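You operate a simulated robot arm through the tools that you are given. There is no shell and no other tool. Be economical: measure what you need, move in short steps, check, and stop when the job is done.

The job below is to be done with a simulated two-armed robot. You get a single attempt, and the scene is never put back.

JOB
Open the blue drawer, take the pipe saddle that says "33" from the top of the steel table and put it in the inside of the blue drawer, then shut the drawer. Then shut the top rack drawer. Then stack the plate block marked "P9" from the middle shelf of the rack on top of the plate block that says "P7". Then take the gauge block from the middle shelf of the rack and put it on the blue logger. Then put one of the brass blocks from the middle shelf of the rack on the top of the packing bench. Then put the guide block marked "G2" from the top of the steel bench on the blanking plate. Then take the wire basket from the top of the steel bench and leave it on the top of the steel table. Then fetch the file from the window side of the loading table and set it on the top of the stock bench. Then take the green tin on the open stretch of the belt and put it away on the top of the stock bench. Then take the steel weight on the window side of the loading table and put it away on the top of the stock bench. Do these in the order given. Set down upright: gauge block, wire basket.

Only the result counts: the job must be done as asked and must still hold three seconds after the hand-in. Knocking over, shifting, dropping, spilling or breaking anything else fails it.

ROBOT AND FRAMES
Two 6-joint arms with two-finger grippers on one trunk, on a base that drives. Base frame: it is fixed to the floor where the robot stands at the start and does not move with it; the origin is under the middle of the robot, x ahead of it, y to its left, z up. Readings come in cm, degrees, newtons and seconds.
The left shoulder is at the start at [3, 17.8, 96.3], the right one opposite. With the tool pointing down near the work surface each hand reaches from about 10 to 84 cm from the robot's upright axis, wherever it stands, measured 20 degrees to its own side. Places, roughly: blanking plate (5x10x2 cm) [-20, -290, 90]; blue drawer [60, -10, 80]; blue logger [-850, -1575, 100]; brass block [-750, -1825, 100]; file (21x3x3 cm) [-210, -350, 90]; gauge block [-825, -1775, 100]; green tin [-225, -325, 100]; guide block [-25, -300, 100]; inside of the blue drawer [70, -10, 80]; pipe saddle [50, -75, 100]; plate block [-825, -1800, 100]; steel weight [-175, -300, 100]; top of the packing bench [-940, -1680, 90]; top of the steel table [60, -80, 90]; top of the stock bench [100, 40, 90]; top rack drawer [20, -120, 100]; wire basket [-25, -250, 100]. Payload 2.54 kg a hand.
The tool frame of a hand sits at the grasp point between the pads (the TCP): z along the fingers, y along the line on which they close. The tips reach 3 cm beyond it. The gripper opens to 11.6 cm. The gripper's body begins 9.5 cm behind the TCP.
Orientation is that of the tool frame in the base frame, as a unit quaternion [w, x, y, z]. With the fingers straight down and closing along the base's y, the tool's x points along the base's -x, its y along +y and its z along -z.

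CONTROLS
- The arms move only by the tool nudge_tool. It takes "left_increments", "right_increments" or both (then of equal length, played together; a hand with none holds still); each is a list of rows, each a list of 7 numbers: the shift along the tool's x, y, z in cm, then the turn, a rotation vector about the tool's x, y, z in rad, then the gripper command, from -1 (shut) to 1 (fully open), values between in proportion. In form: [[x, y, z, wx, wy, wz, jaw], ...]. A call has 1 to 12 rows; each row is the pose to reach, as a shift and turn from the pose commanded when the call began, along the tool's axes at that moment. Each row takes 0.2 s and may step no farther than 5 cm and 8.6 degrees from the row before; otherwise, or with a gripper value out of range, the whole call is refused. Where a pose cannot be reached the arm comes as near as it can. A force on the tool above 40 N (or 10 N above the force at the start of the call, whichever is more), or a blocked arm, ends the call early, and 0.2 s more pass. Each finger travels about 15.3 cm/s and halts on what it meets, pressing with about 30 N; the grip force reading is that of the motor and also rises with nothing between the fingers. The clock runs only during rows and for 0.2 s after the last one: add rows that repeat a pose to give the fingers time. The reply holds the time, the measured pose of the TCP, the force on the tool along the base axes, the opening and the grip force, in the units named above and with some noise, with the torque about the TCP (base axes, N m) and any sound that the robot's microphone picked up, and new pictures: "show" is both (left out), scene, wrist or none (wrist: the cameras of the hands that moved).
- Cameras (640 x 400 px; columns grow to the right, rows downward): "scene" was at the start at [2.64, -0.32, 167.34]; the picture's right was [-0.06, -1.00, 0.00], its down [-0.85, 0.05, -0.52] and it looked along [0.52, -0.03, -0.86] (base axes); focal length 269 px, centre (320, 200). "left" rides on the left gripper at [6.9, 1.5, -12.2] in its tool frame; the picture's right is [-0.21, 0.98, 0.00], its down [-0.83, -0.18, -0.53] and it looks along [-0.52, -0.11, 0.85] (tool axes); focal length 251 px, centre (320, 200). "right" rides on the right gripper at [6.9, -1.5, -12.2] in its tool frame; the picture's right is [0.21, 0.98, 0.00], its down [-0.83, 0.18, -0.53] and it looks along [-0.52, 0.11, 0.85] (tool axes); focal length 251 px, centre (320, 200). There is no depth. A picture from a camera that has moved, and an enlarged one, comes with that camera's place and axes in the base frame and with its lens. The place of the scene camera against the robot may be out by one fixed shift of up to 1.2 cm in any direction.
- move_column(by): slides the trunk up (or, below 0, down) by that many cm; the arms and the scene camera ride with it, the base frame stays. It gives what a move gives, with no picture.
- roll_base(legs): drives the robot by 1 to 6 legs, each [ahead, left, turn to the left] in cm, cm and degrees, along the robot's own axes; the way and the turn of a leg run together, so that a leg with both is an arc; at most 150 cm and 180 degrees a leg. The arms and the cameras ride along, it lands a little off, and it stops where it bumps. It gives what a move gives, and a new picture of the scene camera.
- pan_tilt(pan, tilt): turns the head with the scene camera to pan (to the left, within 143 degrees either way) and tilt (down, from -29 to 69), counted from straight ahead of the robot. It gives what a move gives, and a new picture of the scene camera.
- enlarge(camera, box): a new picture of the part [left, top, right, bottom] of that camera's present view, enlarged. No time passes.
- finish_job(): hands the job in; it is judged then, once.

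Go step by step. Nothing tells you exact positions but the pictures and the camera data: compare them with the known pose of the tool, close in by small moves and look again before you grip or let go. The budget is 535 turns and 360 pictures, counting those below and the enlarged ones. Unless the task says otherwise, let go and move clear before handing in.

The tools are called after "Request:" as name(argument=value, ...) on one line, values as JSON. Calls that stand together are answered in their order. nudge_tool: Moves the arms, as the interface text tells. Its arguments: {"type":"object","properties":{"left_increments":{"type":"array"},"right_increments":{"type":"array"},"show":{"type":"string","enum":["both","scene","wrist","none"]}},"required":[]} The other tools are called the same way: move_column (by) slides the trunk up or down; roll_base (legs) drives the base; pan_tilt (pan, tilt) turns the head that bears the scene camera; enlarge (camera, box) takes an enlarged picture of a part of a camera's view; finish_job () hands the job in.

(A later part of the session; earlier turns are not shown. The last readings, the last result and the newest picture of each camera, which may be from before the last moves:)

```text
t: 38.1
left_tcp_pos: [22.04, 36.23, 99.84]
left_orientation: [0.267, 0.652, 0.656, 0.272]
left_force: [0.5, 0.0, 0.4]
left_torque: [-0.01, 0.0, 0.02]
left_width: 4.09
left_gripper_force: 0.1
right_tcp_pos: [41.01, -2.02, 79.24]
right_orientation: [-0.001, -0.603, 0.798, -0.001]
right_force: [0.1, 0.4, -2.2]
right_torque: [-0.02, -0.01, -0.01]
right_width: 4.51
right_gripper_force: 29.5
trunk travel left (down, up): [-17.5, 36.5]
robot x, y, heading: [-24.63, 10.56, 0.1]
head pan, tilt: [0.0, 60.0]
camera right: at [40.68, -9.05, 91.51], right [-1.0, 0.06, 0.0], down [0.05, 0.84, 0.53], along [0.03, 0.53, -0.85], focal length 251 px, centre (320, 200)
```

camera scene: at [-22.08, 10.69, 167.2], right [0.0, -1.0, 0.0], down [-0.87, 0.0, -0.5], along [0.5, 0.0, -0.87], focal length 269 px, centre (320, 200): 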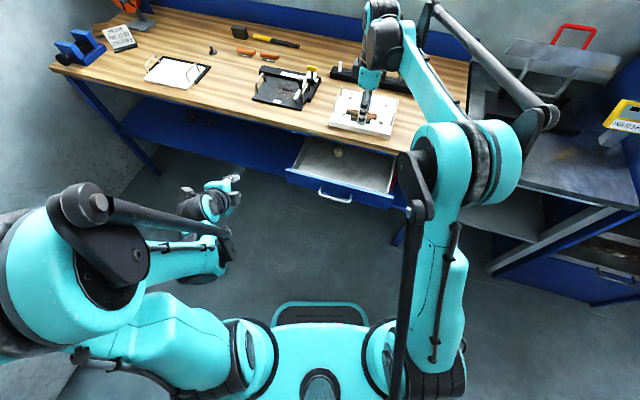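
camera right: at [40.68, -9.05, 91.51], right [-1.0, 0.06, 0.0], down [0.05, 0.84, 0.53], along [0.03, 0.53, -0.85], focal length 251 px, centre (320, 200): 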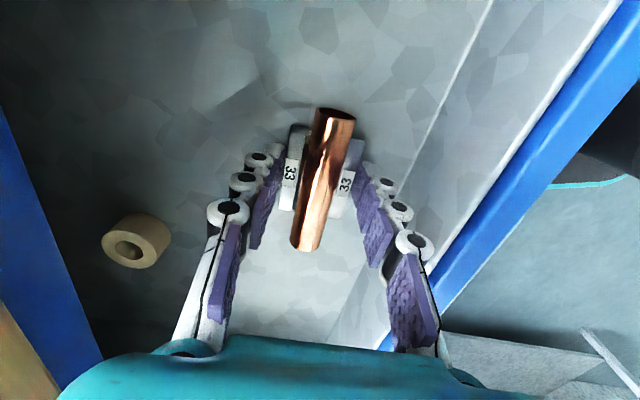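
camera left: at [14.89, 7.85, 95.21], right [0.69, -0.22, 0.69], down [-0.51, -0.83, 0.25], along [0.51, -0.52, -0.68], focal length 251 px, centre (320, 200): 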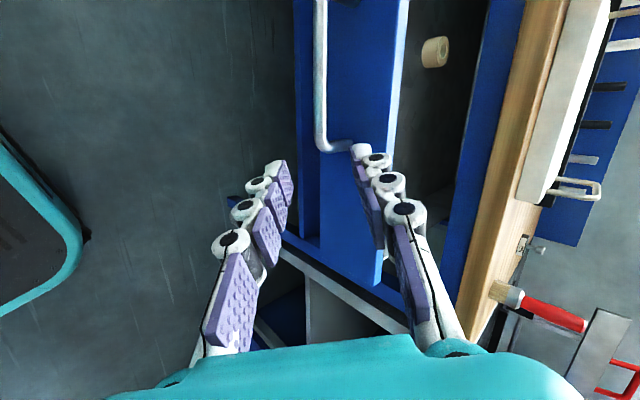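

Still free; continuing down in half-centimetre steps.

Request:
nudge_tool(right_increments=[[0, 0, 0.5, 0, 0, 0, -1], [0, 0, 1, 0, 0, 0, -1], [0, 0, 1.5, 0, 0, 0, -1], [0, 0, 2, 0, 0, 0, -1], [0, 0, 2.5, 0, 0, 0, -1], [0, 0, 3, 0, 0, 0, -1], [0, 0, 3.5, 0, 0, 0, -1], [0, 0, 4, 0, 0, 0, -1], [0, 0, 4.5, 0, 0, 0, -1]], show="wrist")

```text
t: 38.8
left_tcp_pos: [21.7, 36.42, 99.84]
left_orientation: [0.268, 0.652, 0.655, 0.272]
left_force: [0.4, 0.6, 0.1]
left_torque: [0.0, 0.01, 0.02]
left_width: 4.06
left_gripper_force: 0.0
right_tcp_pos: [41.07, -2.11, 78.53]
right_orientation: [0.0, -0.602, 0.799, -0.001]
right_force: [0.3, 0.6, 36.3]
right_torque: [-0.14, 0.61, 0.0]
right_width: 4.55
right_gripper_force: 29.8
trunk travel left (down, up): [-17.5, 36.5]
robot x, y, heading: [-24.42, 10.88, 0.2]
head pan, tilt: [0.0, 60.0]
stopped in row 3 (right hand): the force on the tool passed its limit at 49 N (the readings are from after the stop); the commanded pose is now the measured one
camera right: at [40.64, -9.09, 90.96], right [-1.0, 0.06, 0.0], down [0.05, 0.84, 0.53], along [0.04, 0.53, -0.85], focal length 251 px, centre (320, 200)
```

right: 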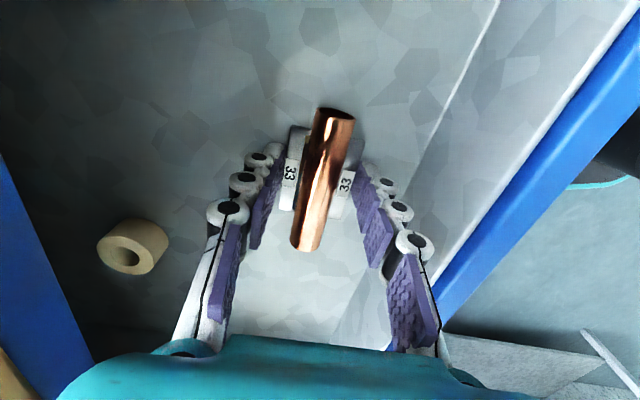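

Resting on the drawer floor (≈75.7). Opening a little and lifting straight out.

Request:
nudge_tool(right_increments=[[0, 0, -0.2, 0, 0, 0, -0.05], [0, 0, -0.2, 0, 0, 0, 0.05], [0, 0, -0.2, 0, 0, 0, 0.05], [0, 0, -2, 0, 0, 0, 0.05], [0, 0, -5, 0, 0, 0, 0.05], [0, 0, -9, 0, 0, 0, 0.05], [0, 0, -14, 0, 0, 0, 0.05], [0, 0, -19, 0, 0, 0, 0.05], [0, 0, -24, 0, 0, 0, 0.05], [0, 0, -29, 0, 0, 0, 0.05]], show="wrist")

```text
t: 41.0
left_tcp_pos: [21.94, 36.34, 99.77]
left_orientation: [0.267, 0.652, 0.656, 0.272]
left_force: [-0.5, -0.6, -0.1]
left_torque: [-0.02, -0.02, 0.0]
left_width: 4.05
left_gripper_force: 0.1
right_tcp_pos: [41.16, -1.64, 107.52]
right_orientation: [0.001, -0.602, 0.798, 0.0]
right_force: [0.1, -0.5, 0.4]
right_torque: [-0.01, -0.03, 0.0]
right_width: 6.1
right_gripper_force: 0.0
trunk travel left (down, up): [-17.5, 36.5]
robot x, y, heading: [-24.2, 10.7, 0.1]
head pan, tilt: [0.0, 60.0]
camera right: at [40.76, -8.72, 119.73], right [-1.0, 0.06, 0.0], down [0.05, 0.84, 0.53], along [0.03, 0.53, -0.85], focal length 251 px, centre (320, 200)
```

right: 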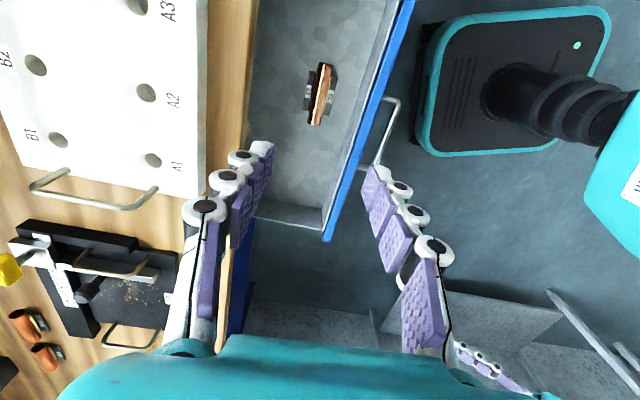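

The saddle lies in the drawer. Now the right hand goes in front of the handle, turned along the drawer face, with the fist closed.

Request:
nudge_tool(right_increments=[[-0.3, 1.8, 0, 0, 0, 0.1443, -0.5], [-0.6, 3.6, 0, 0, 0, 0.2886, -1], [-0.9, 5.4, 0, 0, 0, 0.4329, -1], [-1.2, 7.2, 0, 0, 0, 0.5772, -1], [-1.5, 9, 0, 0, 0, 0.7215, -1], [-1.8, 10.8, 0, 0, 0, 0.8658, -1], [-2.1, 12.6, 0, 0, 0, 1.01, -1], [-2.4, 14.4, 0, 0, 0, 1.1544, -1], [-2.7, 16.2, 0, 0, 0, 1.2987, -1], [-3, 18, 0, 0, 0, 1.443, -1], [-3.3, 19.9, 0, 0, 0, 1.588, -1], [-3.3, 19.9, 0, 0, 0, 1.588, -1]], show="wrist")

```text
t: 43.6
left_tcp_pos: [21.99, 36.39, 99.67]
left_orientation: [0.267, 0.652, 0.656, 0.272]
left_force: [0.7, 0.6, -0.7]
left_torque: [0.02, -0.01, 0.01]
left_width: 4.07
left_gripper_force: 0.1
right_tcp_pos: [23.01, 6.6, 107.43]
right_orientation: [0.0, 0.148, 0.989, 0.0]
right_force: [0.2, 0.6, -0.2]
right_torque: [-0.01, 0.06, 0.02]
right_width: 0.0
right_gripper_force: 28.5
trunk travel left (down, up): [-17.5, 36.5]
robot x, y, heading: [-24.34, 10.72, -0.1]
head pan, tilt: [0.0, 60.0]
camera right: at [15.95, 7.23, 119.67], right [0.08, 1.0, 0.0], down [0.84, -0.07, 0.53], along [0.53, -0.04, -0.85], focal length 251 px, centre (320, 200)
```

right: 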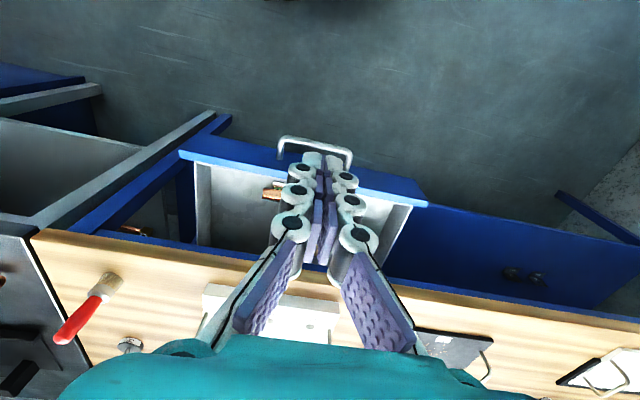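

Handle confirmed at about [30.7, 5.5]. Lowering in front of it.

Request:
nudge_tool(right_increments=[[0, 0, 4.9, 0, 0, 0, -1], [0, 0, 9.8, 0, 0, 0, -1], [0, 0, 14.7, 0, 0, 0, -1], [0, 0, 19.6, 0, 0, 0, -1], [0, 0, 24.5, 0, 0, 0, -1], [0, 0, 29, 0, 0, 0, -1], [0, 0, 29, 0, 0, 0, -1]], show="wrist")

```text
t: 45.2
left_tcp_pos: [21.87, 36.4, 99.75]
left_orientation: [0.268, 0.651, 0.656, 0.272]
left_force: [-0.3, 0.2, 0.2]
left_torque: [0.0, 0.02, -0.02]
left_width: 4.04
left_gripper_force: 0.1
right_tcp_pos: [23.08, 6.47, 78.16]
right_orientation: [0.001, 0.147, 0.989, 0.0]
right_force: [0.0, -1.1, 0.4]
right_torque: [0.03, 0.02, 0.0]
right_width: 0.02
right_gripper_force: 28.7
trunk travel left (down, up): [-17.5, 36.5]
robot x, y, heading: [-24.65, 10.78, 0.2]
head pan, tilt: [0.0, 60.0]
camera right: at [16.14, 7.03, 90.57], right [0.08, 1.0, 0.0], down [0.84, -0.07, 0.53], along [0.53, -0.04, -0.84], focal length 251 px, centre (320, 200)
```

right: 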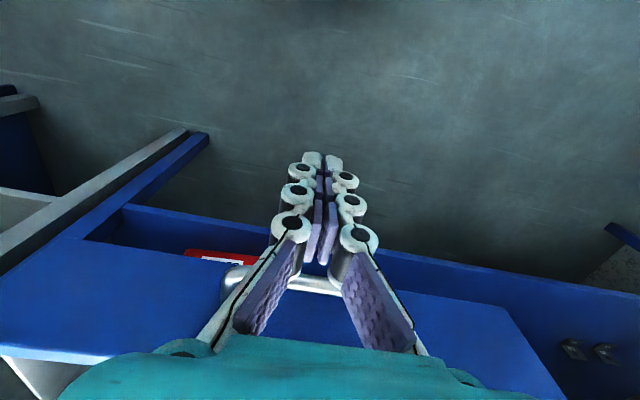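

Pushing the handle along the drawer axis.

Request:
nudge_tool(right_increments=[[-3, 0, 0, 0, 0, 0, -1], [-5.5, 0, 0, 0, 0, 0, -1], [-7.3, 0, 0, 0, 0, 0, -1], [-9, 0, 0, 0, 0, 0, -1], [-11, 0, 0, 0, 0, 0, -1], [-13, 0, 0, 0, 0, 0, -1], [-15, 0, 0, 0, 0, 0, -1], [-17, 0, 0, 0, 0, 0, -1], [-19, 0, 0, 0, 0, 0, -1], [-21, 0, 0, 0, 0, 0, -1], [-22.5, 0, 0, 0, 0, 0, -1]])

```text
t: 47.6
left_tcp_pos: [21.84, 36.36, 99.71]
left_orientation: [0.268, 0.652, 0.656, 0.271]
left_force: [-0.5, 0.0, 0.5]
left_torque: [0.03, -0.01, -0.02]
left_width: 4.07
left_gripper_force: 0.0
right_tcp_pos: [44.4, 0.19, 78.37]
right_orientation: [0.0, 0.147, 0.989, 0.0]
right_force: [-0.4, 0.9, 0.4]
right_torque: [0.01, 0.05, -0.01]
right_width: 0.0
right_gripper_force: 29.2
trunk travel left (down, up): [-17.5, 36.5]
robot x, y, heading: [-24.56, 11.24, 0.2]
head pan, tilt: [0.0, 60.0]
camera scene: at [-22.05, 10.81, 167.2], right [0.0, -1.0, 0.0], down [-0.87, 0.0, -0.5], along [0.5, 0.0, -0.87], focal length 269 px, centre (320, 200)
camera right: at [37.37, 0.77, 90.77], right [0.08, 1.0, 0.0], down [0.84, -0.07, 0.53], along [0.53, -0.04, -0.85], focal length 251 px, centre (320, 200)
```

scene: 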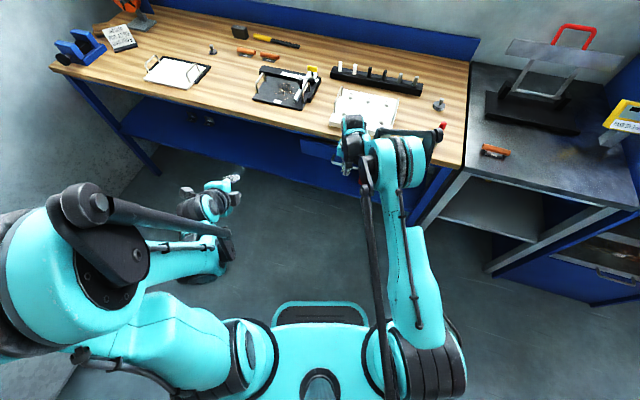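
right: 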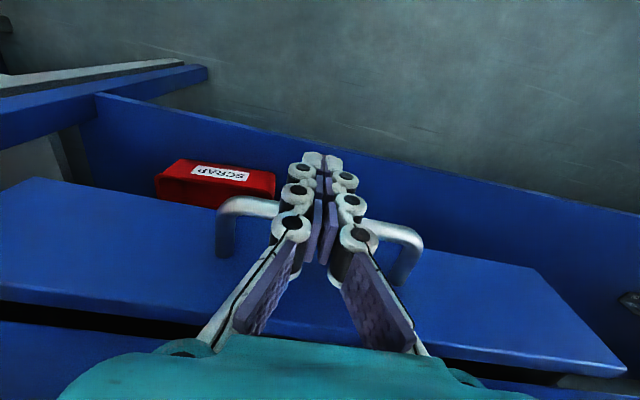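

Almost shut; pushing the last bit gently until it stops.

Request:
nudge_tool(right_increments=[[-0.5, 0, 0, 0, 0, 0, -1], [-1, 0, 0, 0, 0, 0, -1], [-1.5, 0, 0, 0, 0, 0, -1], [-2, 0, 0, 0, 0, 0, -1], [-2.5, 0, 0, 0, 0, 0, -1], [-3, 0, 0, 0, 0, 0, -1]], show="wrist")

```text
t: 48.6
left_tcp_pos: [21.73, 36.43, 99.77]
left_orientation: [0.267, 0.652, 0.655, 0.272]
left_force: [0.1, 0.3, -0.5]
left_torque: [0.02, -0.03, -0.01]
left_width: 4.03
left_gripper_force: 0.2
right_tcp_pos: [45.65, -0.27, 78.39]
right_orientation: [-0.005, 0.145, 0.989, 0.0]
right_force: [-12.5, 2.2, 6.3]
right_torque: [-0.38, -0.33, -0.03]
right_width: 0.0
right_gripper_force: 27.7
trunk travel left (down, up): [-17.5, 36.5]
robot x, y, heading: [-24.75, 10.3, 0.2]
head pan, tilt: [0.0, 60.0]
stopped in row 5 (right hand): the force on the tool passed its limit at 48 N (the readings are from after the stop); the commanded pose is now the measured one
camera right: at [38.69, 0.34, 90.85], right [0.08, 1.0, 0.0], down [0.85, -0.06, 0.52], along [0.52, -0.04, -0.85], focal length 251 px, centre (320, 200)
```

right: 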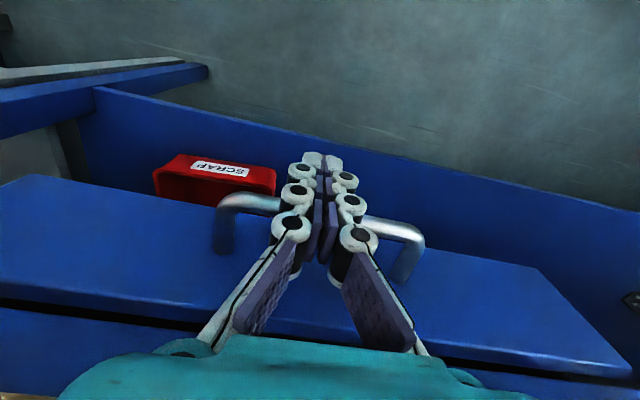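

The drawer hit its stop and sits as it did at the start. Withdrawing back and up, then I'll drive towards the rack with the open top drawer.

Request:
nudge_tool(right_increments=[[4, 0, 0, 0, 0, 0, -1], [8, 0, 0, 0, 0, 0, -1], [12, 0, 0, 0, 0, 0, -1], [16, 0, -3, 0, 0, 0, -1], [17, 0, -8, 0, 0, 0, -1], [18, 0, -13, 0, 0, 0, -1], [19, 0, -18, 0, 0, 0, -1], [20, 0, -23, 0, 0, 0, -1], [21, 0, -28, 0, 0, 0, -1]], show="scene")

Request:
roll_base(legs=[[-12, -60, 0]])

Request:
pan_tilt(pan=-60, tilt=40)

```text
refused: row 5 steps farther than a row can; nothing moved
```

```text
t: 49.7
left_tcp_pos: [20.97, 33.65, 99.79]
left_orientation: [0.267, 0.65, 0.657, 0.273]
left_force: [-0.1, 0.1, -1.0]
left_torque: [-0.02, -0.04, -0.01]
left_width: 4.05
left_gripper_force: 0.1
right_tcp_pos: [44.75, -2.36, 78.42]
right_orientation: [-0.007, 0.142, 0.99, 0.001]
right_force: [-12.8, -0.3, 4.7]
right_torque: [-0.1, -1.66, -0.34]
right_width: 0.0
right_gripper_force: 28.2
trunk travel left (down, up): [-17.5, 36.5]
robot x, y, heading: [-25.37, 7.47, 0.2]
head pan, tilt: [0.0, 60.0]
stopped in leg 1: the force on the tool passed its limit at 69 N (the readings are from after the stop); the commanded pose is now the measured one
camera scene: at [-23.08, 8.09, 167.21], right [0.01, -1.0, 0.0], down [-0.87, 0.0, -0.5], along [0.5, 0.0, -0.87], focal length 269 px, centre (320, 200)
```

scene: 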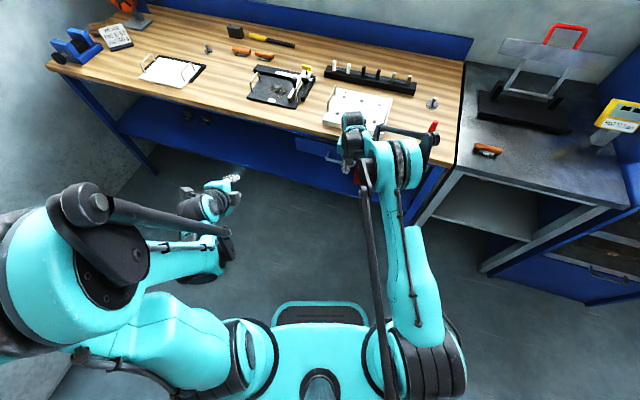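

```text
t: 51.0
left_tcp_pos: [20.99, 33.72, 99.76]
left_orientation: [0.268, 0.65, 0.657, 0.274]
left_force: [1.1, 0.3, -0.8]
left_torque: [0.01, -0.02, 0.0]
left_width: 4.05
left_gripper_force: 0.1
right_tcp_pos: [44.74, -2.44, 78.41]
right_orientation: [-0.006, 0.141, 0.99, 0.002]
right_force: [-22.5, 4.1, 1.6]
right_torque: [-0.44, -2.6, -0.45]
right_width: 0.0
right_gripper_force: 28.5
trunk travel left (down, up): [-17.5, 36.5]
robot x, y, heading: [-25.34, 8.07, 0.2]
head pan, tilt: [-60.0, 40.0]
camera scene: at [-25.5, 0.72, 169.87], right [-0.86, -0.51, 0.0], down [-0.32, 0.55, -0.77], along [0.39, -0.66, -0.64], focal length 269 px, centre (320, 200)
```

scene: 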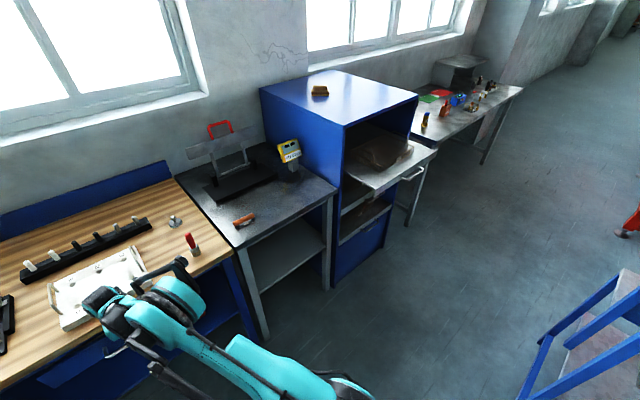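

I should not have chained those. Checking the hand's surroundings before withdrawing.

Request:
nudge_tool(right_increments=[[0.5, 0, 0, 0, 0, 0, -1], [1.5, 0, 0, 0, 0, 0, -1], [3, 0, 0, 0, 0, 0, -1]], show="both")

```text
t: 51.8
left_tcp_pos: [21.15, 33.61, 99.66]
left_orientation: [0.267, 0.651, 0.656, 0.272]
left_force: [0.1, -0.9, 0.5]
left_torque: [-0.03, 0.03, 0.02]
left_width: 4.06
left_gripper_force: 0.1
right_tcp_pos: [42.04, -1.6, 78.36]
right_orientation: [-0.007, 0.142, 0.99, 0.001]
right_force: [-0.1, -0.4, 0.3]
right_torque: [-0.04, -0.03, 0.0]
right_width: 0.0
right_gripper_force: 28.6
trunk travel left (down, up): [-17.5, 36.5]
robot x, y, heading: [-25.53, 8.01, 0.4]
head pan, tilt: [-60.0, 40.0]
camera scene: at [-25.2, 0.67, 169.88], right [-0.86, -0.5, 0.0], down [-0.32, 0.55, -0.77], along [0.39, -0.66, -0.64], focal length 269 px, centre (320, 200)
camera right: at [35.2, -1.16, 90.7], right [0.07, 1.0, 0.0], down [0.85, -0.06, 0.52], along [0.52, -0.03, -0.85], focal length 251 px, centre (320, 200)
```

scene: 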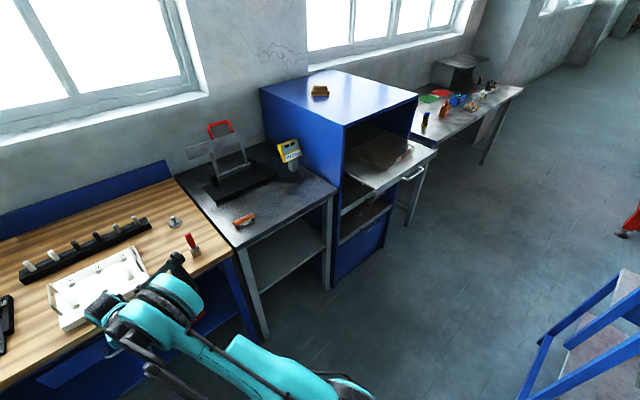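
right: 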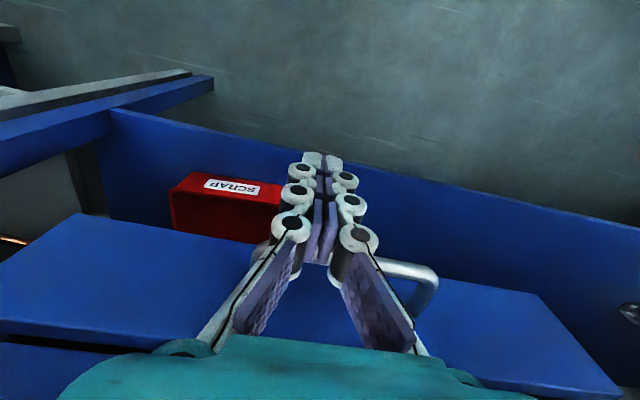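

Free, nothing disturbed. Retreating back first, then up.

Request:
nudge_tool(right_increments=[[4, 0, 0, 0, 0, 0, -1], [8, 0, 0, 0, 0, 0, -1], [12, 0, 0, 0, 0, 0, -1], [15, 0, -3, 0, 0, 0, -1], [16, 0, -7.5, 0, 0, 0, -1], [17, 0, -12, 0, 0, 0, -1], [18, 0, -16.5, 0, 0, 0, -1], [19, 0, -21, 0, 0, 0, -1], [20, 0, -25, 0, 0, 0, -1], [20, 0, -29, 0, 0, 0, -1]], show="scene")

```text
t: 54.0
left_tcp_pos: [21.11, 33.69, 99.64]
left_orientation: [0.265, 0.651, 0.657, 0.272]
left_force: [0.5, -0.9, 0.7]
left_torque: [0.01, 0.01, -0.02]
left_width: 4.05
left_gripper_force: 0.1
right_tcp_pos: [23.27, 4.01, 107.67]
right_orientation: [-0.007, 0.142, 0.99, 0.002]
right_force: [-0.9, 0.4, 0.5]
right_torque: [-0.03, 0.01, -0.01]
right_width: 0.01
right_gripper_force: 28.5
trunk travel left (down, up): [-17.5, 36.5]
robot x, y, heading: [-25.3, 7.75, 0.6]
head pan, tilt: [-60.0, 40.0]
camera scene: at [-25.25, 0.65, 169.88], right [-0.86, -0.5, 0.0], down [-0.32, 0.56, -0.77], along [0.39, -0.66, -0.64], focal length 269 px, centre (320, 200)
```

scene: 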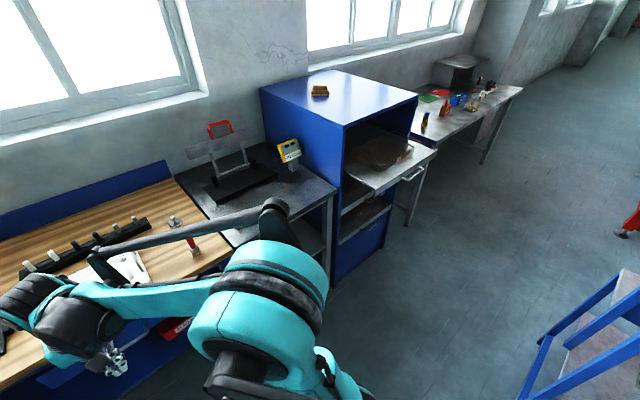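

Now driving back and to the right, turning 17° to face the rack squarely, staying well short of it.

Request:
roll_base(legs=[[-45, 0, 0], [0, -80, 0], [0, 0, -17]])

Request:
pan_tilt(pan=-15, tilt=45)

```text
t: 59.5
left_tcp_pos: [-22.93, -26.59, 99.7]
left_orientation: [0.274, 0.669, 0.638, 0.264]
left_force: [0.6, -0.1, 0.1]
left_torque: [-0.06, 0.01, -0.05]
left_width: 4.04
left_gripper_force: 0.1
right_tcp_pos: [-22.46, -56.4, 107.63]
right_orientation: [-0.007, 0.17, 0.985, 0.0]
right_force: [-0.5, 0.3, -0.3]
right_torque: [-0.05, 0.08, 0.0]
right_width: 0.0
right_gripper_force: 28.9
trunk travel left (down, up): [-17.5, 36.5]
robot x, y, heading: [-70.35, -49.43, -2.7]
head pan, tilt: [-60.0, 40.0]
stopped in leg 2: the robot was blocked; the commanded pose is now the measured one
camera scene: at [-70.99, -56.85, 169.88], right [-0.89, -0.46, 0.0], down [-0.29, 0.57, -0.77], along [0.35, -0.68, -0.64], focal length 269 px, centre (320, 200)
```

scene: 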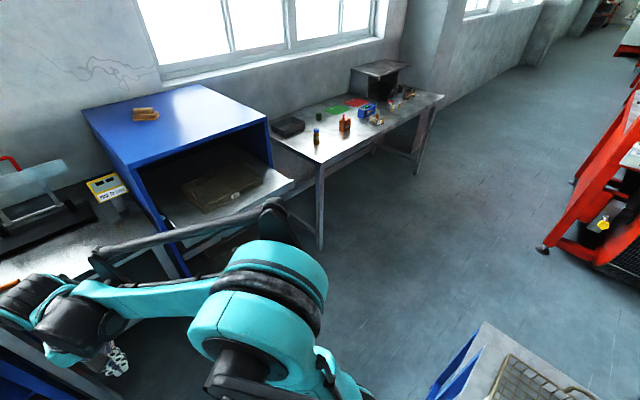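

```text
t: 60.6
left_tcp_pos: [-23.15, -26.73, 99.68]
left_orientation: [0.274, 0.67, 0.638, 0.264]
left_force: [-1.4, 0.1, 0.2]
left_torque: [0.02, -0.01, 0.02]
left_width: 4.08
left_gripper_force: 0.0
right_tcp_pos: [-22.56, -56.43, 107.61]
right_orientation: [-0.008, 0.171, 0.985, 0.001]
right_force: [0.1, -0.1, 1.1]
right_torque: [0.03, 0.03, -0.01]
right_width: 0.0
right_gripper_force: 29.2
trunk travel left (down, up): [-17.5, 36.5]
robot x, y, heading: [-70.64, -49.88, -2.8]
head pan, tilt: [-15.0, 45.0]
camera scene: at [-67.31, -52.03, 169.15], right [-0.31, -0.95, 0.0], down [-0.67, 0.22, -0.71], along [0.67, -0.22, -0.71], focal length 269 px, centre (320, 200)
```

scene: 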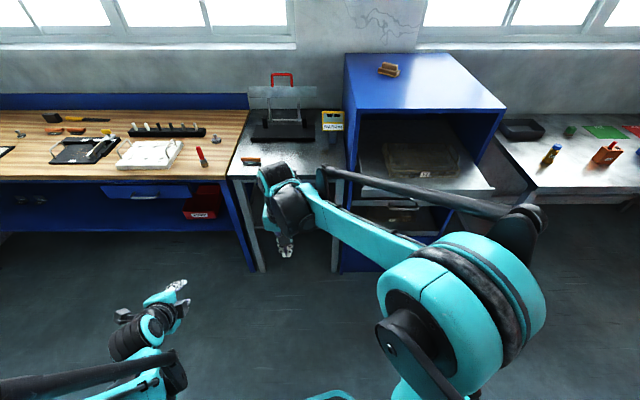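

I bumped something on the right. Looking there before moving.

Request:
pan_tilt(pan=-110, tilt=50)

```text
t: 62.3
left_tcp_pos: [-23.06, -26.69, 99.74]
left_orientation: [0.275, 0.669, 0.638, 0.265]
left_force: [-0.1, 0.6, -0.2]
left_torque: [0.01, 0.0, 0.01]
left_width: 4.05
left_gripper_force: 0.1
right_tcp_pos: [-22.66, -56.53, 107.67]
right_orientation: [-0.008, 0.171, 0.985, 0.002]
right_force: [0.6, 0.4, -0.4]
right_torque: [0.01, -0.01, -0.03]
right_width: 0.0
right_gripper_force: 29.1
trunk travel left (down, up): [-17.5, 36.5]
robot x, y, heading: [-70.67, -49.67, -2.7]
head pan, tilt: [-110.0, 50.0]
camera scene: at [-78.02, -56.6, 168.46], right [-0.92, 0.39, 0.0], down [0.3, 0.71, -0.64], along [-0.25, -0.59, -0.77], focal length 269 px, centre (320, 200)
```

scene: 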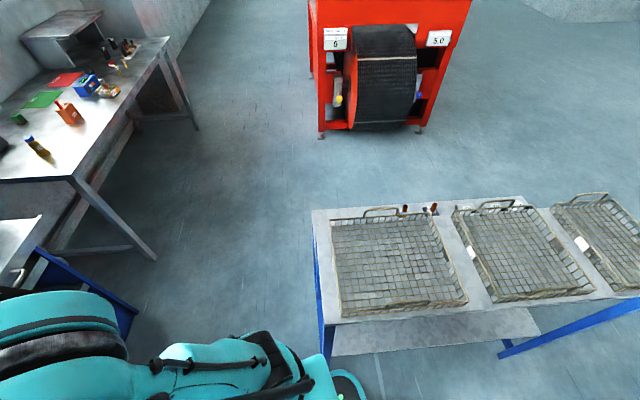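

The bump was the basket table's corner at about [-88, -76]. I'll raise the trunk, go forward, turn to face the rack, then sidestep right.

Request:
move_column(by=20)

Request:
roll_base(legs=[[28, 0, 0], [0, 0, -14.3], [0, -26, 0]])

Request:
pan_tilt(pan=-15, tilt=50)

```text
t: 64.5
left_tcp_pos: [-23.11, -26.69, 119.6]
left_orientation: [0.274, 0.67, 0.638, 0.264]
left_force: [-0.4, 0.4, 1.5]
left_torque: [0.04, 0.01, 0.03]
left_width: 4.06
left_gripper_force: 0.1
right_tcp_pos: [-22.5, -56.42, 127.54]
right_orientation: [-0.008, 0.17, 0.985, 0.001]
right_force: [0.2, -0.8, -0.1]
right_torque: [0.02, 0.02, 0.0]
right_width: 0.0
right_gripper_force: 28.6
trunk travel left (down, up): [-37.5, 16.5]
robot x, y, heading: [-70.88, -49.91, -3.0]
head pan, tilt: [-110.0, 50.0]
```

```text
t: 68.8
left_tcp_pos: [1.4, -65.82, 119.75]
left_orientation: [0.306, 0.744, 0.548, 0.228]
left_force: [0.4, -0.7, 1.1]
left_torque: [0.04, 0.02, 0.03]
left_width: 4.08
left_gripper_force: 0.0
right_tcp_pos: [-5.56, -94.65, 127.62]
right_orientation: [-0.007, 0.294, 0.956, 0.002]
right_force: [0.3, -0.6, -0.1]
right_torque: [-0.01, 0.02, -0.02]
right_width: 0.01
right_gripper_force: 28.4
trunk travel left (down, up): [-37.5, 16.5]
robot x, y, heading: [-50.7, -76.0, -17.6]
head pan, tilt: [-110.0, 50.0]
camera scene: at [-59.38, -81.17, 188.46], right [-0.79, 0.61, 0.0], down [0.47, 0.61, -0.64], along [-0.39, -0.51, -0.77], focal length 269 px, centre (320, 200)
```

scene: 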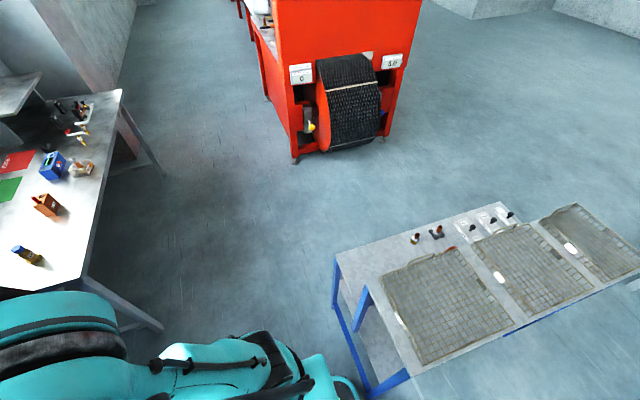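

```text
t: 70.5
left_tcp_pos: [1.37, -65.79, 119.64]
left_orientation: [0.305, 0.745, 0.548, 0.228]
left_force: [0.7, -0.6, -0.3]
left_torque: [-0.04, 0.0, 0.01]
left_width: 4.06
left_gripper_force: 0.0
right_tcp_pos: [-5.51, -94.81, 127.65]
right_orientation: [-0.008, 0.294, 0.956, 0.001]
right_force: [0.0, 0.0, 0.0]
right_torque: [-0.01, 0.04, -0.02]
right_width: 0.0
right_gripper_force: 28.5
trunk travel left (down, up): [-37.5, 16.5]
robot x, y, heading: [-50.34, -76.15, -17.6]
head pan, tilt: [-15.0, 50.0]
camera scene: at [-48.21, -79.2, 188.46], right [-0.54, -0.84, 0.0], down [-0.65, 0.41, -0.64], along [0.54, -0.35, -0.77], focal length 269 px, centre (320, 200)
```

scene: 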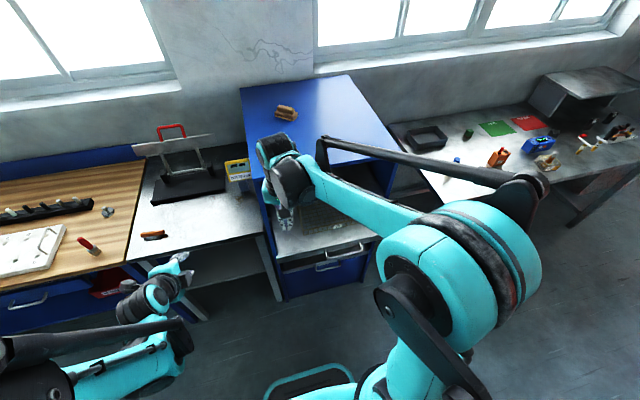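

Request:
enlarge(camera="scene", box=[240, 180, 440, 310])

Request:
nudge_tool(right_increments=[[0, 0, 0, 0, 0, 0, -1]], show="wrist")

```text
3.08 times, centred on (340, 245) of scene
camera zoom: at [-48.21, -79.2, 188.46], right [-0.54, -0.84, 0.0], down [-0.65, 0.41, -0.64], along [0.54, -0.35, -0.77], focal length 829 px, centre (258, 62)
```

zoom: 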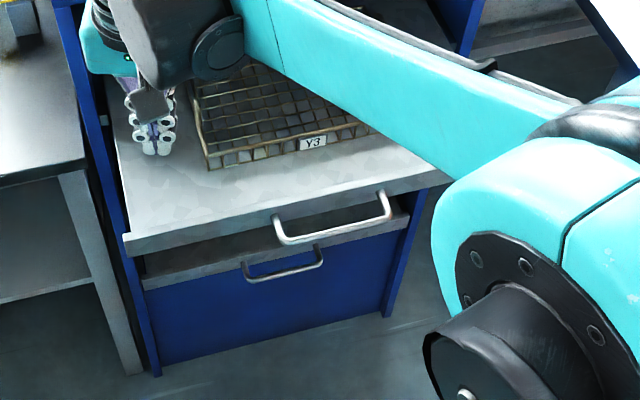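

```text
t: 70.9
left_tcp_pos: [1.45, -65.77, 119.7]
left_orientation: [0.305, 0.745, 0.549, 0.227]
left_force: [0.6, -0.5, -0.5]
left_torque: [0.02, 0.01, 0.03]
left_width: 4.06
left_gripper_force: 0.0
right_tcp_pos: [-5.58, -94.65, 127.43]
right_orientation: [-0.007, 0.294, 0.956, 0.003]
right_force: [-0.6, 0.2, -0.4]
right_torque: [-0.02, 0.02, 0.0]
right_width: 0.0
right_gripper_force: 28.3
trunk travel left (down, up): [-37.5, 16.5]
robot x, y, heading: [-50.79, -76.21, -17.6]
head pan, tilt: [-15.0, 50.0]
camera right: at [-12.0, -92.21, 139.99], right [0.37, 0.93, 0.0], down [0.79, -0.32, 0.52], along [0.49, -0.19, -0.85], focal length 251 px, centre (320, 200)
```

right: 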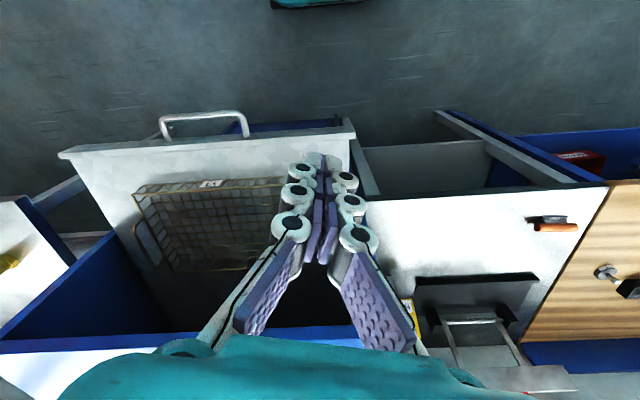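

The top drawer's handle is at about [-9.8, -116, 92.5]. I'll move the right fist in front of it, above, aligned with the face.

Request:
nudge_tool(right_increments=[[-0.5, -4, 0, 0, 0, -0.06, -1], [-1, -8.4, 0, 0, 0, -0.12, -1], [-1.6, -12.8, 0, 0, 0, -0.18, -1], [-2.2, -17.2, 0, 0, 0, -0.24, -1], [-2.8, -21.7, 0, 0, 0, -0.297, -1], [-2.8, -21.7, 0, 0, 0, -0.297, -1]], show="wrist")

```text
t: 72.3
left_tcp_pos: [1.49, -65.7, 119.69]
left_orientation: [0.306, 0.745, 0.548, 0.227]
left_force: [0.1, 0.6, 0.1]
left_torque: [0.0, 0.01, -0.04]
left_width: 4.03
left_gripper_force: 0.1
right_tcp_pos: [-15.74, -113.98, 127.67]
right_orientation: [-0.006, 0.149, 0.989, 0.004]
right_force: [0.2, 0.0, 0.2]
right_torque: [0.0, 0.0, -0.01]
right_width: 0.0
right_gripper_force: 28.4
trunk travel left (down, up): [-37.5, 16.5]
robot x, y, heading: [-50.27, -75.97, -17.6]
head pan, tilt: [-15.0, 50.0]
camera right: at [-22.54, -113.51, 140.11], right [0.08, 1.0, 0.01], down [0.85, -0.07, 0.52], along [0.52, -0.04, -0.85], focal length 251 px, centre (320, 200)
```

right: 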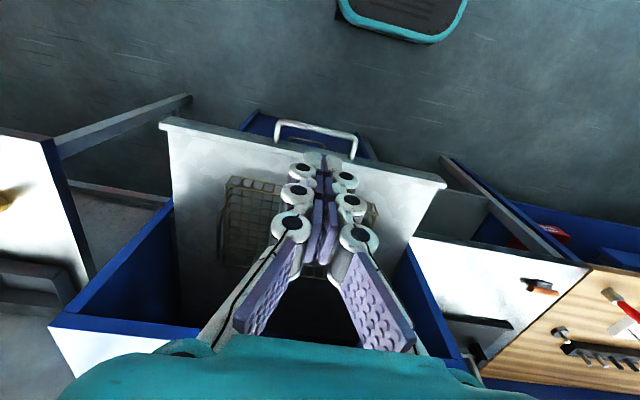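

Handle is ahead by ~6 cm. Lowering to its height.

Request:
nudge_tool(right_increments=[[0, 0, 4.9, 0, 0, 0, -1], [0, 0, 9.8, 0, 0, 0, -1], [0, 0, 14.7, 0, 0, 0, -1], [0, 0, 19.6, 0, 0, 0, -1], [0, 0, 24.5, 0, 0, 0, -1], [0, 0, 29.4, 0, 0, 0, -1], [0, 0, 34.3, 0, 0, 0, -1], [0, 0, 35.5, 0, 0, 0, -1], [0, 0, 35.5, 0, 0, 0, -1]], show="wrist")

```text
t: 74.3
left_tcp_pos: [1.45, -65.71, 119.68]
left_orientation: [0.305, 0.745, 0.548, 0.228]
left_force: [0.2, -0.5, 0.7]
left_torque: [-0.02, -0.01, -0.02]
left_width: 4.07
left_gripper_force: 0.1
right_tcp_pos: [-11.82, -115.84, 95.54]
right_orientation: [-0.007, 0.151, 0.989, 0.004]
right_force: [-0.1, 0.1, 0.5]
right_torque: [0.01, 0.02, -0.02]
right_width: 0.0
right_gripper_force: 28.6
right hand out of reach, approached as far as the arm can: row 6, 7, 8, 9
trunk travel left (down, up): [-37.5, 16.5]
robot x, y, heading: [-50.29, -75.98, -17.5]
head pan, tilt: [-15.0, 50.0]
camera right: at [-18.65, -115.44, 107.96], right [0.08, 1.0, 0.01], down [0.85, -0.08, 0.52], along [0.52, -0.04, -0.85], focal length 251 px, centre (320, 200)
```

right: 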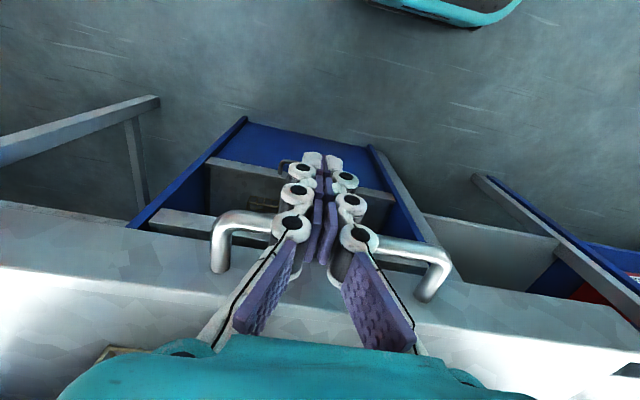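

The arm is a little short of height; lowering the trunk 4 cm brings the fist level with the bar.

Request:
move_column(by=-4)

Request:
nudge_tool(right_increments=[[-1, 0, 0, 0, 0, 0, -1], [-2, 0, 0, 0, 0, 0, -1], [-3, 0, 0, 0, 0, 0, -1], [-4, 0, 0, 0, 0, 0, -1]], show="wrist")

```text
t: 75.1
left_tcp_pos: [1.34, -65.66, 115.82]
left_orientation: [0.306, 0.745, 0.548, 0.227]
left_force: [-0.2, 0.1, 0.0]
left_torque: [0.02, 0.0, 0.0]
left_width: 4.07
left_gripper_force: 0.1
right_tcp_pos: [-11.79, -115.82, 91.53]
right_orientation: [-0.007, 0.15, 0.989, 0.003]
right_force: [1.0, -0.5, -0.1]
right_torque: [0.0, -0.01, -0.02]
right_width: 0.0
right_gripper_force: 29.1
trunk travel left (down, up): [-33.5, 20.5]
robot x, y, heading: [-50.53, -76.17, -17.4]
head pan, tilt: [-15.0, 50.0]
```

```text
t: 76.1
left_tcp_pos: [1.45, -65.82, 115.6]
left_orientation: [0.305, 0.744, 0.549, 0.227]
left_force: [-0.8, -0.2, 0.1]
left_torque: [-0.01, 0.02, -0.01]
left_width: 4.09
left_gripper_force: 0.1
right_tcp_pos: [-7.98, -116.99, 91.62]
right_orientation: [-0.007, 0.148, 0.989, 0.004]
right_force: [-0.5, 0.2, 1.1]
right_torque: [0.01, 0.02, -0.01]
right_width: 0.0
right_gripper_force: 28.9
trunk travel left (down, up): [-33.5, 20.5]
robot x, y, heading: [-50.95, -76.05, -17.3]
head pan, tilt: [-15.0, 50.0]
camera right: at [-14.81, -116.53, 103.97], right [0.08, 1.0, 0.01], down [0.85, -0.08, 0.52], along [0.52, -0.04, -0.85], focal length 251 px, centre (320, 200)
```

right: 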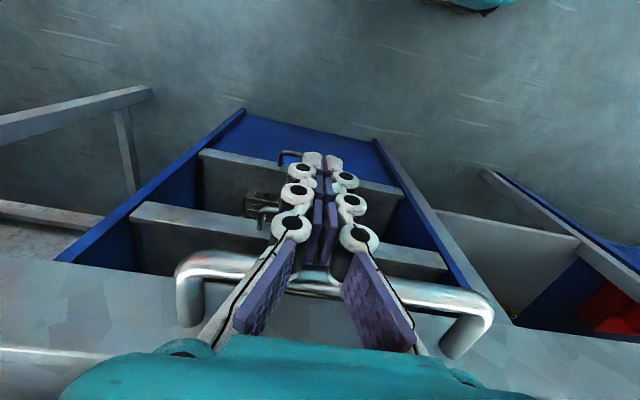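

The fist is just in front of the bar. Pushing the drawer in.

Request:
nudge_tool(right_increments=[[-1.5, 0, 0, 0, 0, 0, -1], [-3, 0, 0, 0, 0, 0, -1], [-4.5, 0, 0, 0, 0, 0, -1], [-6, 0, 0, 0, 0, 0, -1], [-7.5, 0, 0, 0, 0, 0, -1], [-9, 0, 0, 0, 0, 0, -1], [-10.5, 0, 0, 0, 0, 0, -1], [-12, 0, 0, 0, 0, 0, -1], [-13.5, 0, 0, 0, 0, 0, -1]])

```text
t: 78.1
left_tcp_pos: [1.4, -65.68, 115.59]
left_orientation: [0.306, 0.744, 0.549, 0.227]
left_force: [-0.7, -0.9, 0.0]
left_torque: [0.01, 0.02, 0.01]
left_width: 4.07
left_gripper_force: 0.1
right_tcp_pos: [4.82, -121.15, 91.38]
right_orientation: [-0.008, 0.149, 0.989, 0.004]
right_force: [-0.4, -0.8, -0.4]
right_torque: [-0.02, 0.02, -0.02]
right_width: 0.0
right_gripper_force: 28.9
trunk travel left (down, up): [-33.5, 20.5]
robot x, y, heading: [-50.78, -76.09, -17.5]
head pan, tilt: [-15.0, 50.0]
camera scene: at [-48.11, -79.21, 184.45], right [-0.54, -0.84, 0.0], down [-0.65, 0.41, -0.64], along [0.54, -0.34, -0.77], focal length 269 px, centre (320, 200)
camera right: at [-1.99, -120.75, 103.72], right [0.08, 1.0, 0.01], down [0.85, -0.08, 0.52], along [0.52, -0.04, -0.85], focal length 251 px, centre (320, 200)
```

scene: 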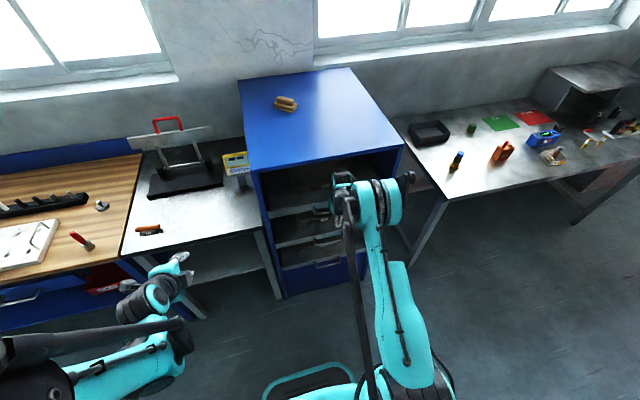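
right: 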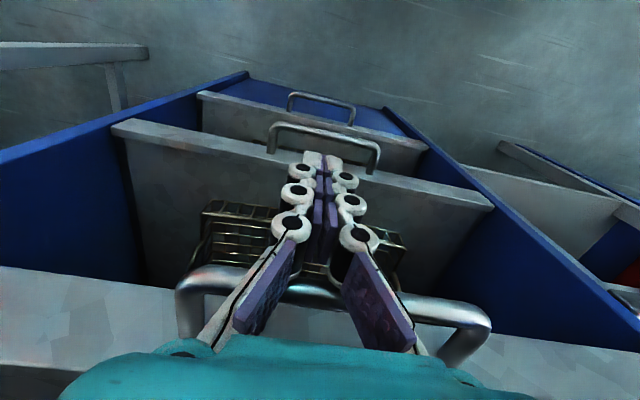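

The drawer is moving in smoothly. Continuing with small steps until it stops.

Request:
nudge_tool(right_increments=[[-1, 0, 0, 0, 0, 0, -1], [-2, 0, 0, 0, 0, 0, -1], [-3, 0, 0, 0, 0, 0, -1], [-4, 0, 0, 0, 0, 0, -1], [-5, 0, 0, 0, 0, 0, -1], [-6, 0, 0, 0, 0, 0, -1], [-7, 0, 0, 0, 0, 0, -1], [-8, 0, 0, 0, 0, 0, -1]])

```text
t: 78.7
left_tcp_pos: [1.29, -65.72, 115.68]
left_orientation: [0.306, 0.745, 0.547, 0.228]
left_force: [0.5, -1.3, 0.2]
left_torque: [-0.01, 0.03, -0.02]
left_width: 4.05
left_gripper_force: 0.0
right_tcp_pos: [6.08, -121.56, 91.2]
right_orientation: [-0.014, 0.149, 0.989, 0.005]
right_force: [-11.1, 4.6, 4.9]
right_torque: [-0.34, -0.57, 0.03]
right_width: 0.59
right_gripper_force: 28.4
trunk travel left (down, up): [-33.5, 20.5]
robot x, y, heading: [-50.73, -76.41, -17.4]
head pan, tilt: [-15.0, 50.0]
stopped in row 2 (right hand): the force on the tool passed its limit at 49 N (the readings are from after the stop); the commanded pose is now the measured one
camera scene: at [-48.28, -79.16, 184.47], right [-0.54, -0.84, 0.0], down [-0.65, 0.41, -0.64], along [0.54, -0.35, -0.77], focal length 269 px, centre (320, 200)
camera right: at [-0.66, -121.1, 103.68], right [0.08, 1.0, 0.01], down [0.86, -0.08, 0.51], along [0.51, -0.03, -0.86], focal length 251 px, centre (320, 200)
```

scene: 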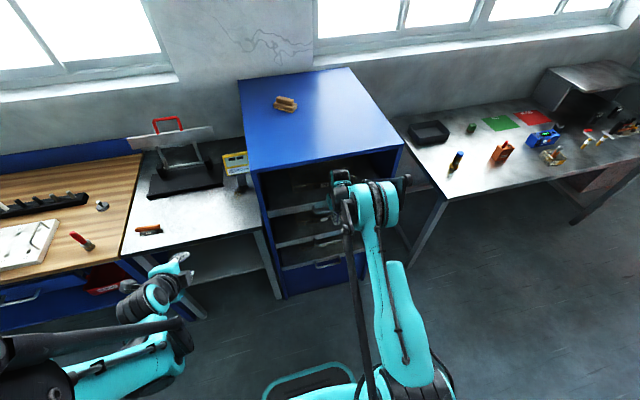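
right: 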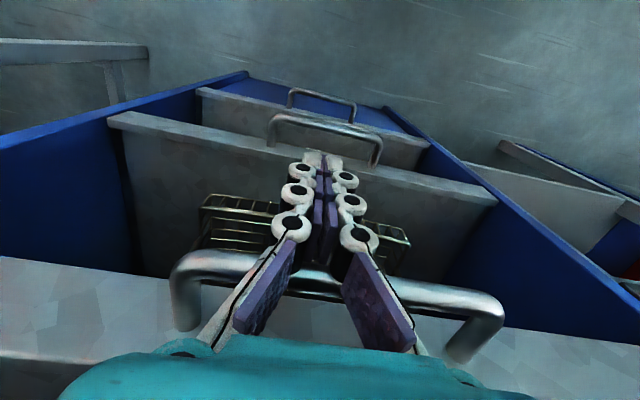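

It met firm resistance. Backing the hand off to inspect whether the drawer is flush.

Request:
nudge_tool(right_increments=[[3, 0, 0, 0, 0, 0, -1], [7, 0, 0, 0, 0, 0, -1], [11, 0, 0, 0, 0, 0, -1], [14, 0, 0, 0, 0, 0, -1]], show="wrist")

Request:
enlarge(camera="scene", box=[230, 140, 430, 300])

```text
t: 79.7
left_tcp_pos: [1.37, -65.79, 115.6]
left_orientation: [0.306, 0.746, 0.547, 0.228]
left_force: [-0.1, 0.5, -0.2]
left_torque: [-0.02, -0.03, 0.02]
left_width: 4.06
left_gripper_force: 0.0
right_tcp_pos: [-7.39, -117.43, 91.48]
right_orientation: [-0.012, 0.149, 0.989, 0.004]
right_force: [0.1, 1.2, -0.5]
right_torque: [-0.01, -0.02, 0.0]
right_width: 0.0
right_gripper_force: 28.6
trunk travel left (down, up): [-33.5, 20.5]
robot x, y, heading: [-50.43, -75.93, -17.4]
head pan, tilt: [-15.0, 50.0]
camera right: at [-14.02, -116.98, 103.97], right [0.08, 1.0, 0.01], down [0.85, -0.08, 0.51], along [0.51, -0.03, -0.86], focal length 251 px, centre (320, 200)
```

right: 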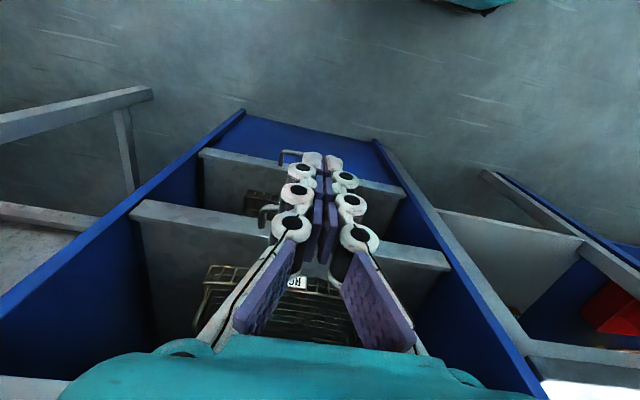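

```text
2.50 times, centred on (330, 220) of scene
camera zoom: at [-48.3, -79.14, 184.46], right [-0.54, -0.84, 0.0], down [-0.65, 0.41, -0.64], along [0.54, -0.35, -0.77], focal length 673 px, centre (295, 150)
```

zoom: 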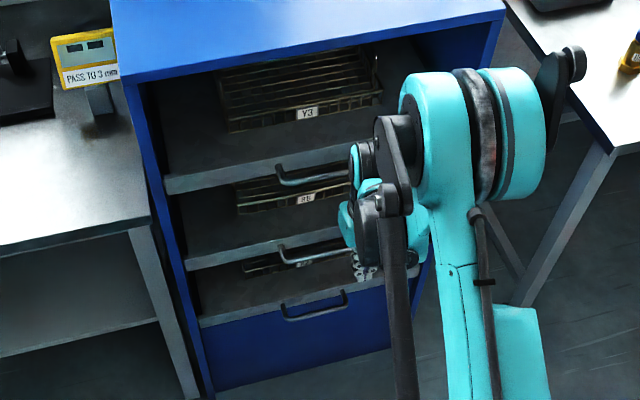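

All drawer fronts are flush: the top drawer is shut. Next is the far rack near [-825, -1800]. I'll lift the hand and look for a route.

Request:
nudge_tool(right_increments=[[1, 0, -4, 0, 0, 0, -1], [2, 0, -8, 0, 0, 0, -1], [3, 0, -12, 0, 0, 0, -1], [3, 0, -16, 0, 0, 0, -1], [3, 0, -20, 0, 0, 0, -1], [3, 0, -24, 0, 0, 0, -1]], show="none")

Request:
pan_tilt(pan=-95, tilt=15)

```text
t: 81.1
left_tcp_pos: [1.36, -65.76, 115.72]
left_orientation: [0.306, 0.745, 0.547, 0.227]
left_force: [-0.9, 0.0, 0.1]
left_torque: [-0.01, -0.01, -0.02]
left_width: 4.04
left_gripper_force: 0.1
right_tcp_pos: [-9.96, -116.45, 115.87]
right_orientation: [-0.012, 0.15, 0.989, 0.005]
right_force: [-0.4, 0.4, -0.3]
right_torque: [-0.07, 0.0, 0.02]
right_width: 0.01
right_gripper_force: 28.4
trunk travel left (down, up): [-33.5, 20.5]
robot x, y, heading: [-50.84, -76.03, -17.3]
head pan, tilt: [-15.0, 50.0]
```

```text
t: 82.7
left_tcp_pos: [1.42, -65.81, 115.6]
left_orientation: [0.305, 0.746, 0.547, 0.228]
left_force: [0.4, -0.1, 0.0]
left_torque: [0.03, 0.0, -0.02]
left_width: 4.06
left_gripper_force: 0.0
right_tcp_pos: [-9.67, -116.57, 115.64]
right_orientation: [-0.013, 0.15, 0.989, 0.005]
right_force: [-0.3, 0.4, 0.3]
right_torque: [0.04, 0.0, 0.01]
right_width: 0.0
right_gripper_force: 28.9
trunk travel left (down, up): [-33.5, 20.5]
robot x, y, heading: [-50.77, -76.08, -17.6]
head pan, tilt: [-95.0, 15.0]
camera scene: at [-58.29, -83.67, 189.83], right [-0.92, 0.38, 0.0], down [0.1, 0.24, -0.97], along [-0.37, -0.89, -0.26], focal length 269 px, centre (320, 200)
```

scene: 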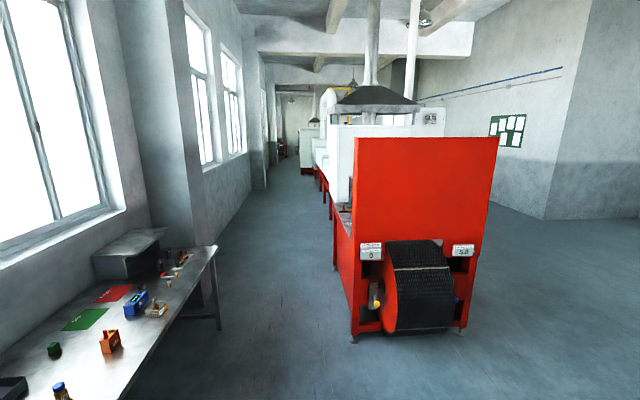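

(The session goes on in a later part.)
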